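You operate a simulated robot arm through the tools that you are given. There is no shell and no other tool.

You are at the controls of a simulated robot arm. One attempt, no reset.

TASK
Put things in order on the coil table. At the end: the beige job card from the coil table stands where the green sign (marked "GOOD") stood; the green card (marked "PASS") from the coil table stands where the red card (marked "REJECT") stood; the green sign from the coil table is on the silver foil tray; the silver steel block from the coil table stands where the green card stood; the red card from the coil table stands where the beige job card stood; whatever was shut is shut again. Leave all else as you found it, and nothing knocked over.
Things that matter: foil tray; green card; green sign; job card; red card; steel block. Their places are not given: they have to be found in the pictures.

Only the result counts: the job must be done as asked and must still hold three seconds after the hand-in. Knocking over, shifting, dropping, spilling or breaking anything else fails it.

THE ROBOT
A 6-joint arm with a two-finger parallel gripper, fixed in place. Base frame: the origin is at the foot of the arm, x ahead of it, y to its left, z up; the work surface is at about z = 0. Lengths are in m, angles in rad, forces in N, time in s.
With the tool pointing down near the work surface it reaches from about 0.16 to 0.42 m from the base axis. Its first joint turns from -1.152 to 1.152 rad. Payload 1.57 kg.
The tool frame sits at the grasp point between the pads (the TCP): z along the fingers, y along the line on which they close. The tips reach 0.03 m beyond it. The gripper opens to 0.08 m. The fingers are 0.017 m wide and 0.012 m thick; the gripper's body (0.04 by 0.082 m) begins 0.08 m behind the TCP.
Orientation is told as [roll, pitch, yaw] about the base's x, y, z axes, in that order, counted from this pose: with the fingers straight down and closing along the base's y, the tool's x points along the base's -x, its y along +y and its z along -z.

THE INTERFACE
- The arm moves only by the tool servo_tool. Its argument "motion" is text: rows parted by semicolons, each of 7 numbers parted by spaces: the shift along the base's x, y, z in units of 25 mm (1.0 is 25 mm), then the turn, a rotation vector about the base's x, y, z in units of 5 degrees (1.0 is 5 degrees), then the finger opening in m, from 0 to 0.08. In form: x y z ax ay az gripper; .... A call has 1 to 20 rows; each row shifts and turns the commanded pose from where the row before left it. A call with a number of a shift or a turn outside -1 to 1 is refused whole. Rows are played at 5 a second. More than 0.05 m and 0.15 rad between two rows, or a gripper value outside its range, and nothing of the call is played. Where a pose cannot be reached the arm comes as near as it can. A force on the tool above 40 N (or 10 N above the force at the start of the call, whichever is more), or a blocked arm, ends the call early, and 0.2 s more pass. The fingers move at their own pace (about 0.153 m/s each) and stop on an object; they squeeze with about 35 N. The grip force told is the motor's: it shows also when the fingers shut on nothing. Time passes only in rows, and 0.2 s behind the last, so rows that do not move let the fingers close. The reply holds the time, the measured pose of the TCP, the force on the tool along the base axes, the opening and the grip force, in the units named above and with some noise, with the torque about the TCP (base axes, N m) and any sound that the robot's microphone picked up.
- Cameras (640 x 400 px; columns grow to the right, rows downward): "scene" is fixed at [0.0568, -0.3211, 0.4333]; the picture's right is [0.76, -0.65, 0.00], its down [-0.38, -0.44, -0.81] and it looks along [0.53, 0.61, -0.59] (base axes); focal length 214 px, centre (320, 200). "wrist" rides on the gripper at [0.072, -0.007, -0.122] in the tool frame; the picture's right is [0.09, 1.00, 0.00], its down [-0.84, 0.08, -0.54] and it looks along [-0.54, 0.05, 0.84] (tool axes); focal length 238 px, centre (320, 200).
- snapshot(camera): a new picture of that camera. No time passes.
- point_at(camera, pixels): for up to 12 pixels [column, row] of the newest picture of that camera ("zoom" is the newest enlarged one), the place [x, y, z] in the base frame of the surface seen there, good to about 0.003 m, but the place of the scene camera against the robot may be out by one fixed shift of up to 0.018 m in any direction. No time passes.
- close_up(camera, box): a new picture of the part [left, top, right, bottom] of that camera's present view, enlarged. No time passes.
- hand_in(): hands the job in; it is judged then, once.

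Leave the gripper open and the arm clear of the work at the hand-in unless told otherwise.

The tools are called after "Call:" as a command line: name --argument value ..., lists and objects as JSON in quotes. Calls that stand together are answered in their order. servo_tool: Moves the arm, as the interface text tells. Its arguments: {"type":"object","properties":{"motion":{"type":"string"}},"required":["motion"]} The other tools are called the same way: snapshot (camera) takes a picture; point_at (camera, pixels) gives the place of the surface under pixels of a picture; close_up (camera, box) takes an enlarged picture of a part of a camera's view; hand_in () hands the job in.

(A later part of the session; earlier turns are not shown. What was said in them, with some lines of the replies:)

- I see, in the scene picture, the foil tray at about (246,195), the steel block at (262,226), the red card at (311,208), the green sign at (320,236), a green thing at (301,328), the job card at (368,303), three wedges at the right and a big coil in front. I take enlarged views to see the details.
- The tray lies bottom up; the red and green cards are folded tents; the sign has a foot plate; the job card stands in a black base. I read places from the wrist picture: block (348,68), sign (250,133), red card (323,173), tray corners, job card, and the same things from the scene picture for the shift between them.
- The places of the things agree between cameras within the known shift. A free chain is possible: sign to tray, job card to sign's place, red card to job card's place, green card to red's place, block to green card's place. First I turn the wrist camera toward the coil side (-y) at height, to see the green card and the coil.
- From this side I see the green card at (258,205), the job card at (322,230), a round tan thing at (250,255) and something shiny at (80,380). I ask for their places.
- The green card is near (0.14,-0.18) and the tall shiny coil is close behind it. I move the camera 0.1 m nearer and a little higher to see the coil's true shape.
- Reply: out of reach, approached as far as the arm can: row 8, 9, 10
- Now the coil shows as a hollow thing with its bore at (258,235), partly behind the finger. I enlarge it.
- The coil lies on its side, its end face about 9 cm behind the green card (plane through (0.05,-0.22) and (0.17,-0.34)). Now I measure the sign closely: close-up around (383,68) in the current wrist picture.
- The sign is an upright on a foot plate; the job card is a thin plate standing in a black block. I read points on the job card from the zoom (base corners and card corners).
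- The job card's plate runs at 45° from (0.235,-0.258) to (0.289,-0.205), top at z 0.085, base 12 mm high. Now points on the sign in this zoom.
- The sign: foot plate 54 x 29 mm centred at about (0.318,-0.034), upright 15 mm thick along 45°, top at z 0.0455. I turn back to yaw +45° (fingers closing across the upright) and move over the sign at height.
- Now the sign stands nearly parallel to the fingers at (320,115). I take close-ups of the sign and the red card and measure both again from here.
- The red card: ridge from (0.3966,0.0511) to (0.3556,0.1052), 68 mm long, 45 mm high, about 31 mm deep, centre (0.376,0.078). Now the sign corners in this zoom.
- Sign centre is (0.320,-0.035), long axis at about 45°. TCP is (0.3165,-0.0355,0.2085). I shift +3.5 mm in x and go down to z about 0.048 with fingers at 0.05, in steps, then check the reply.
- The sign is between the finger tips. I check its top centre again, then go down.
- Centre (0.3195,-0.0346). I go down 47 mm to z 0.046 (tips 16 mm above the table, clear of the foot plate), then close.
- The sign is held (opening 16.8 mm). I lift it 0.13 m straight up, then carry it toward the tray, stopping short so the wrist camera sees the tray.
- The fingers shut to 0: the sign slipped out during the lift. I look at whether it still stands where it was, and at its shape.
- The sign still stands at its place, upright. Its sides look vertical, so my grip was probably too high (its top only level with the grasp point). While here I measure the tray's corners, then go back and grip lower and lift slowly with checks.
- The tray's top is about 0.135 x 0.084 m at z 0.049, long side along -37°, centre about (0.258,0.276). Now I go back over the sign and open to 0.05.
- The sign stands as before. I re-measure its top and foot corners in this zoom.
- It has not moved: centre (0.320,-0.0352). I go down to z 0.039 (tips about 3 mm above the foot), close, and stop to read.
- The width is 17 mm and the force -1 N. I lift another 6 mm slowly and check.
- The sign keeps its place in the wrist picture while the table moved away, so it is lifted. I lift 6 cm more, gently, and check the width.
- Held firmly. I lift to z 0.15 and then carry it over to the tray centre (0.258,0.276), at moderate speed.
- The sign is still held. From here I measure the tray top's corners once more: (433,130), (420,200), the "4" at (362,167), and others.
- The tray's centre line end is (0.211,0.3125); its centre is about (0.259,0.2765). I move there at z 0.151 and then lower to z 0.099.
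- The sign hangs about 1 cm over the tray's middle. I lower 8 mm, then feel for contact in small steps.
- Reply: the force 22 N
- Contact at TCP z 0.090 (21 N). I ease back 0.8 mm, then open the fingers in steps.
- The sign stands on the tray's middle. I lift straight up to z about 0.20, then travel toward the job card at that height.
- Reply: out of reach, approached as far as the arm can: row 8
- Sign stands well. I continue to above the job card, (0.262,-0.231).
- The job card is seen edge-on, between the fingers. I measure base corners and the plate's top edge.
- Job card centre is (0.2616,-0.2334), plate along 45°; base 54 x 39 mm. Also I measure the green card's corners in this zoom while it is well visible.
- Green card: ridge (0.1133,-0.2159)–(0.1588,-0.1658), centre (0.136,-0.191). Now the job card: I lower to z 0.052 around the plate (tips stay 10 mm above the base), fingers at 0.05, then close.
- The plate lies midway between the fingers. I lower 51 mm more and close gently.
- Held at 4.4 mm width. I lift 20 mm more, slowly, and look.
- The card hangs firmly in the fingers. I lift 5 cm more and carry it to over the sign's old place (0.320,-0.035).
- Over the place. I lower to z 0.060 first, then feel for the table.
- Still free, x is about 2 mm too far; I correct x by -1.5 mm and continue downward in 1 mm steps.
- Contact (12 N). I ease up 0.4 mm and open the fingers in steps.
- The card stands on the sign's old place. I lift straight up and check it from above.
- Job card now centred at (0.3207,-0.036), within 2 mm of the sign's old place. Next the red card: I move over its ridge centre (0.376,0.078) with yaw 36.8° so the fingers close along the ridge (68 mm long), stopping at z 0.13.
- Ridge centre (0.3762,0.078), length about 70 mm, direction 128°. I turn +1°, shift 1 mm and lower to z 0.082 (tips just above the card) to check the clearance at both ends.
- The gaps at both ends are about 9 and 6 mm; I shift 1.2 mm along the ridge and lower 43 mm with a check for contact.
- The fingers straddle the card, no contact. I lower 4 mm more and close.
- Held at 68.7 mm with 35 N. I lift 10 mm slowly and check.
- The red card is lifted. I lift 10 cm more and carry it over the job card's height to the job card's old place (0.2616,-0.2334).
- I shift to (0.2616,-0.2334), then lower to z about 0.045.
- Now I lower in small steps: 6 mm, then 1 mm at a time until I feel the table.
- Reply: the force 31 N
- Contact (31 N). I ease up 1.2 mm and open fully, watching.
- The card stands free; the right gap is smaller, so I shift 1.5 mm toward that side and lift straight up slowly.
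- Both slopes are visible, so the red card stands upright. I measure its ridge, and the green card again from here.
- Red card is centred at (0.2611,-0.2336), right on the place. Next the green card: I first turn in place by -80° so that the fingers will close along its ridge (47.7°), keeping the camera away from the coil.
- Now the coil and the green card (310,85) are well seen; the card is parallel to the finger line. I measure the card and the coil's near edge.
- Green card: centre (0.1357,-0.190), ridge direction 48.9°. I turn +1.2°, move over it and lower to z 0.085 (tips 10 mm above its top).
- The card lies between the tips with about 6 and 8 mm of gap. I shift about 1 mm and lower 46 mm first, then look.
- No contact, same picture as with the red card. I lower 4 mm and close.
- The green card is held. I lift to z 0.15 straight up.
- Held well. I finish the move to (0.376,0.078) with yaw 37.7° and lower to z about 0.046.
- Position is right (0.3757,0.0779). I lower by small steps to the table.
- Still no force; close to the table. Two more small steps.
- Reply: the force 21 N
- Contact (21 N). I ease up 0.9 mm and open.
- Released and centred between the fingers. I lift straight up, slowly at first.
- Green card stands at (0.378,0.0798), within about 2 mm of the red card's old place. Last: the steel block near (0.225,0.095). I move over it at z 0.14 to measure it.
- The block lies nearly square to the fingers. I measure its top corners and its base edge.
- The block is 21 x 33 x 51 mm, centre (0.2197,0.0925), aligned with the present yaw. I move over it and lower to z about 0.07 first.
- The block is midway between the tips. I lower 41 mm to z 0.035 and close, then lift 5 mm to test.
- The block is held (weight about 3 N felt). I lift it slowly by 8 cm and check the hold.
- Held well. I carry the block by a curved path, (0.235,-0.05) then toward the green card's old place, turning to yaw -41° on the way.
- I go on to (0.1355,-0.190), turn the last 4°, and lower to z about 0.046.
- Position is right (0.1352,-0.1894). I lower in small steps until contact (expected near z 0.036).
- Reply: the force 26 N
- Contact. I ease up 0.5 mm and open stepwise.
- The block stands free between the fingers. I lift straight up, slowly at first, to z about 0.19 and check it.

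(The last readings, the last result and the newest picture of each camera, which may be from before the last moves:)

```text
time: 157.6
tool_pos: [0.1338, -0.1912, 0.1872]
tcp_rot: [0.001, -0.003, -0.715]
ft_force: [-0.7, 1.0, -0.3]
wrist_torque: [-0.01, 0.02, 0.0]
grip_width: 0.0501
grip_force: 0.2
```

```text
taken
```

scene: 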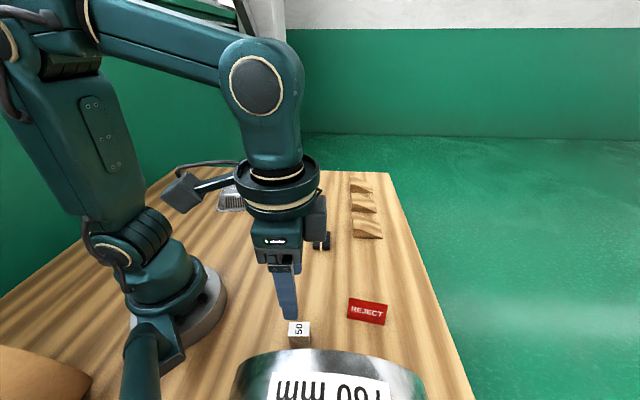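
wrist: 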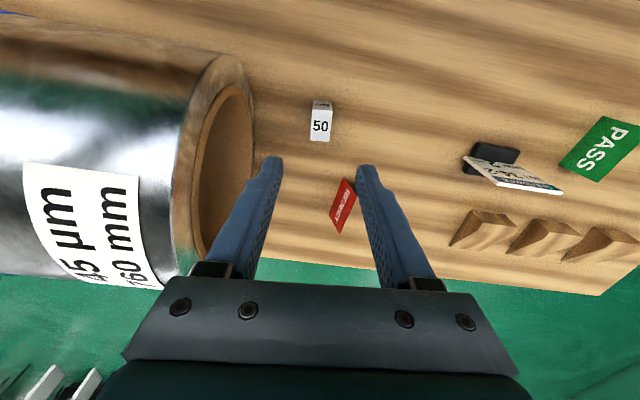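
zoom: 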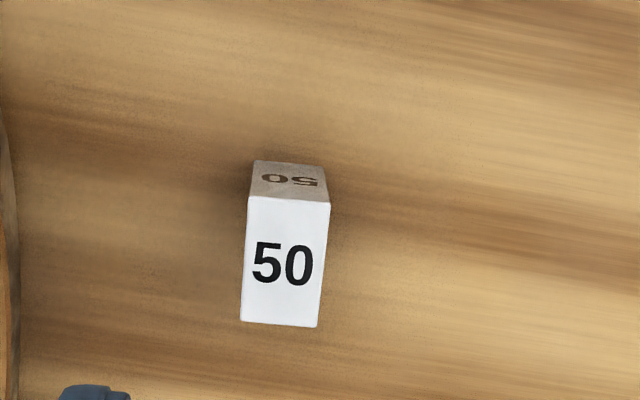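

The block is centred at (0.137,-0.190), right on the green card's old place. I now raise the arm and take it back to about the starting pose, clear of the work, gripper open.

Call:
servo_tool --motion "0 0 0.5 0 0 0 0.08; 0 0 0.6 0 0 0 0.08; 0 0 0.5 0 0 0 0.08; 0 0 0.3 0 0 0 0.08; 0.3 0.6 0 0 0 0.5 0.08; 0.35 0.64 0 0 0 0.5 0.08; 0.35 0.64 0 0 0 0.5 0.08; 0.35 0.64 0 0 0 0.5 0.08; 0.35 0.64 0 0 0 0.5 0.08; 0.35 0.64 0 0 0 0.5 0.08; 0.35 0.64 0 0 0 0.5 0.08; 0.35 0.64 0 0 0 0.5 0.08; 0.35 0.64 0 0 0 0.5 0.08; 0.35 0.64 0 0 0 0.5 0.08; 0.35 0.64 0 0 0 0.5 0.08; 0.35 0.64 0 0 0 0.5 0.08; 0.35 0.64 0 0 0 0.5 0.08; 0.35 0.64 0 0 0 0.5 0.08; 0.35 0.64 0 0 0 0.5 0.08; 0.35 0.64 0 0 0 0.7 0.08"

Call:
snapshot --camera "wrist"

Call:
snapshot --camera "scene"

Call:
close_up --camera "scene" --box '[200, 160, 400, 285]'

Call:
close_up --camera "scene" --box '[220, 260, 440, 400]'

```text
time: 161.8
tool_pos: [0.2763, 0.0638, 0.2361]
tcp_rot: [0.0, -0.002, 0.004]
ft_force: [-0.2, -0.5, -0.7]
wrist_torque: [-0.03, 0.01, -0.02]
grip_width: 0.0799
grip_force: 0.1
```

```text
taken
```

wrist: 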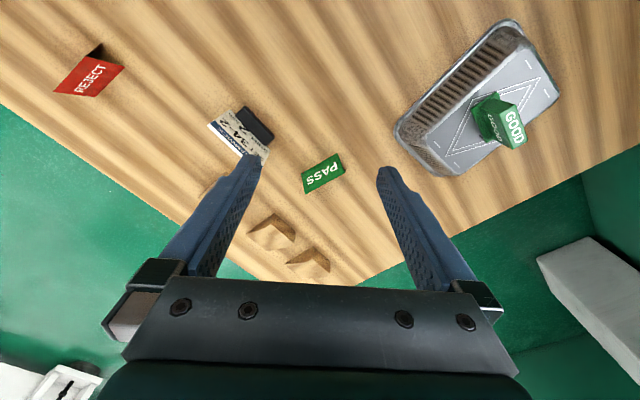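

```text
taken
```

scene: 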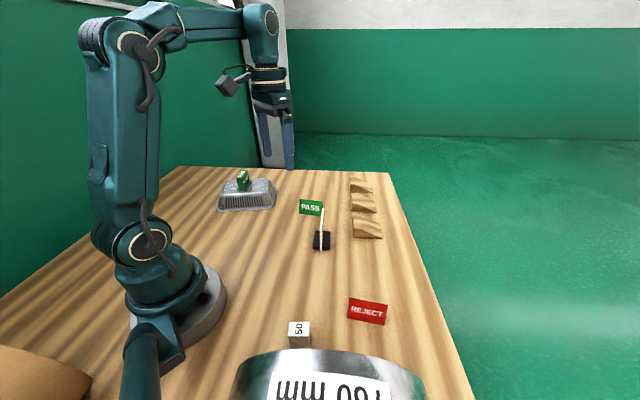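

```text
3.20 times, centred on (300, 222) of scene
```

zoom: 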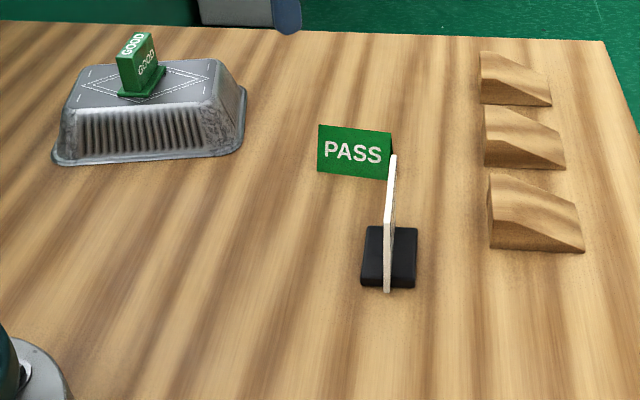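

```text
2.86 times, centred on (330, 330) of scene
```

zoom: 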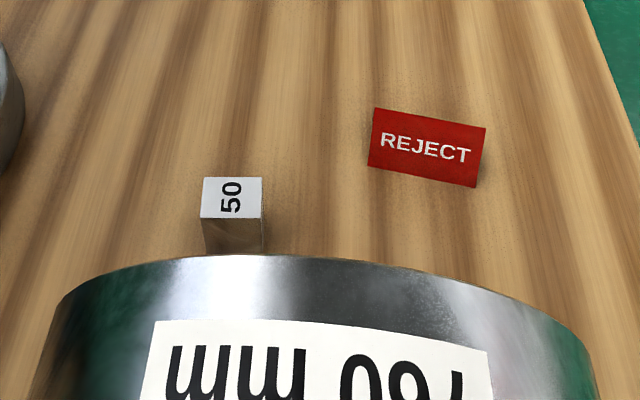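

All five things stand in their new places: the sign on the tray (242,181), PASS where REJECT stood (311,208), the job card where the sign stood (321,240), REJECT where the job card stood (367,311) and the block where PASS stood (299,334). The coil, wedges and tray look the same as in the first pictures, nothing was opened, and the arm is clear with the gripper open. I hand in.

Call:
hand_in

```text
The job is handed in.
```

I moved all five things to their new places and handed the job in. I don't have the verdict yet. In the last pictures everything was upright, and the tray, coil and wedges looked unmoved.

| Thing | New place | Measured offset from that place |
|---|---|---|
| Green sign (GOOD) | On top of the upside-down foil tray, near the middle | Not measured |
| Beige job card | Where the green sign stood | About 1 mm |
| Red card (REJECT) | Where the job card stood | Under 1 mm |
| Green card (PASS) | Where the red card stood | About 2–3 mm |
| Steel block | Where the green card stood | About 2 mm |

- **Accuracy:** the offsets come from camera readings that are only good to about 3 mm. I matched positions; the red card and the block do not face the same way as the things they replaced.
- **Slip:** the green sign slipped out of the gripper on the first try. It stayed upright and did not move, and a lower grip held it on the second try.
- **Shut things:** I saw nothing that was shut, and I opened nothing.

The arm was clear of the work and the gripper open at the hand-in.
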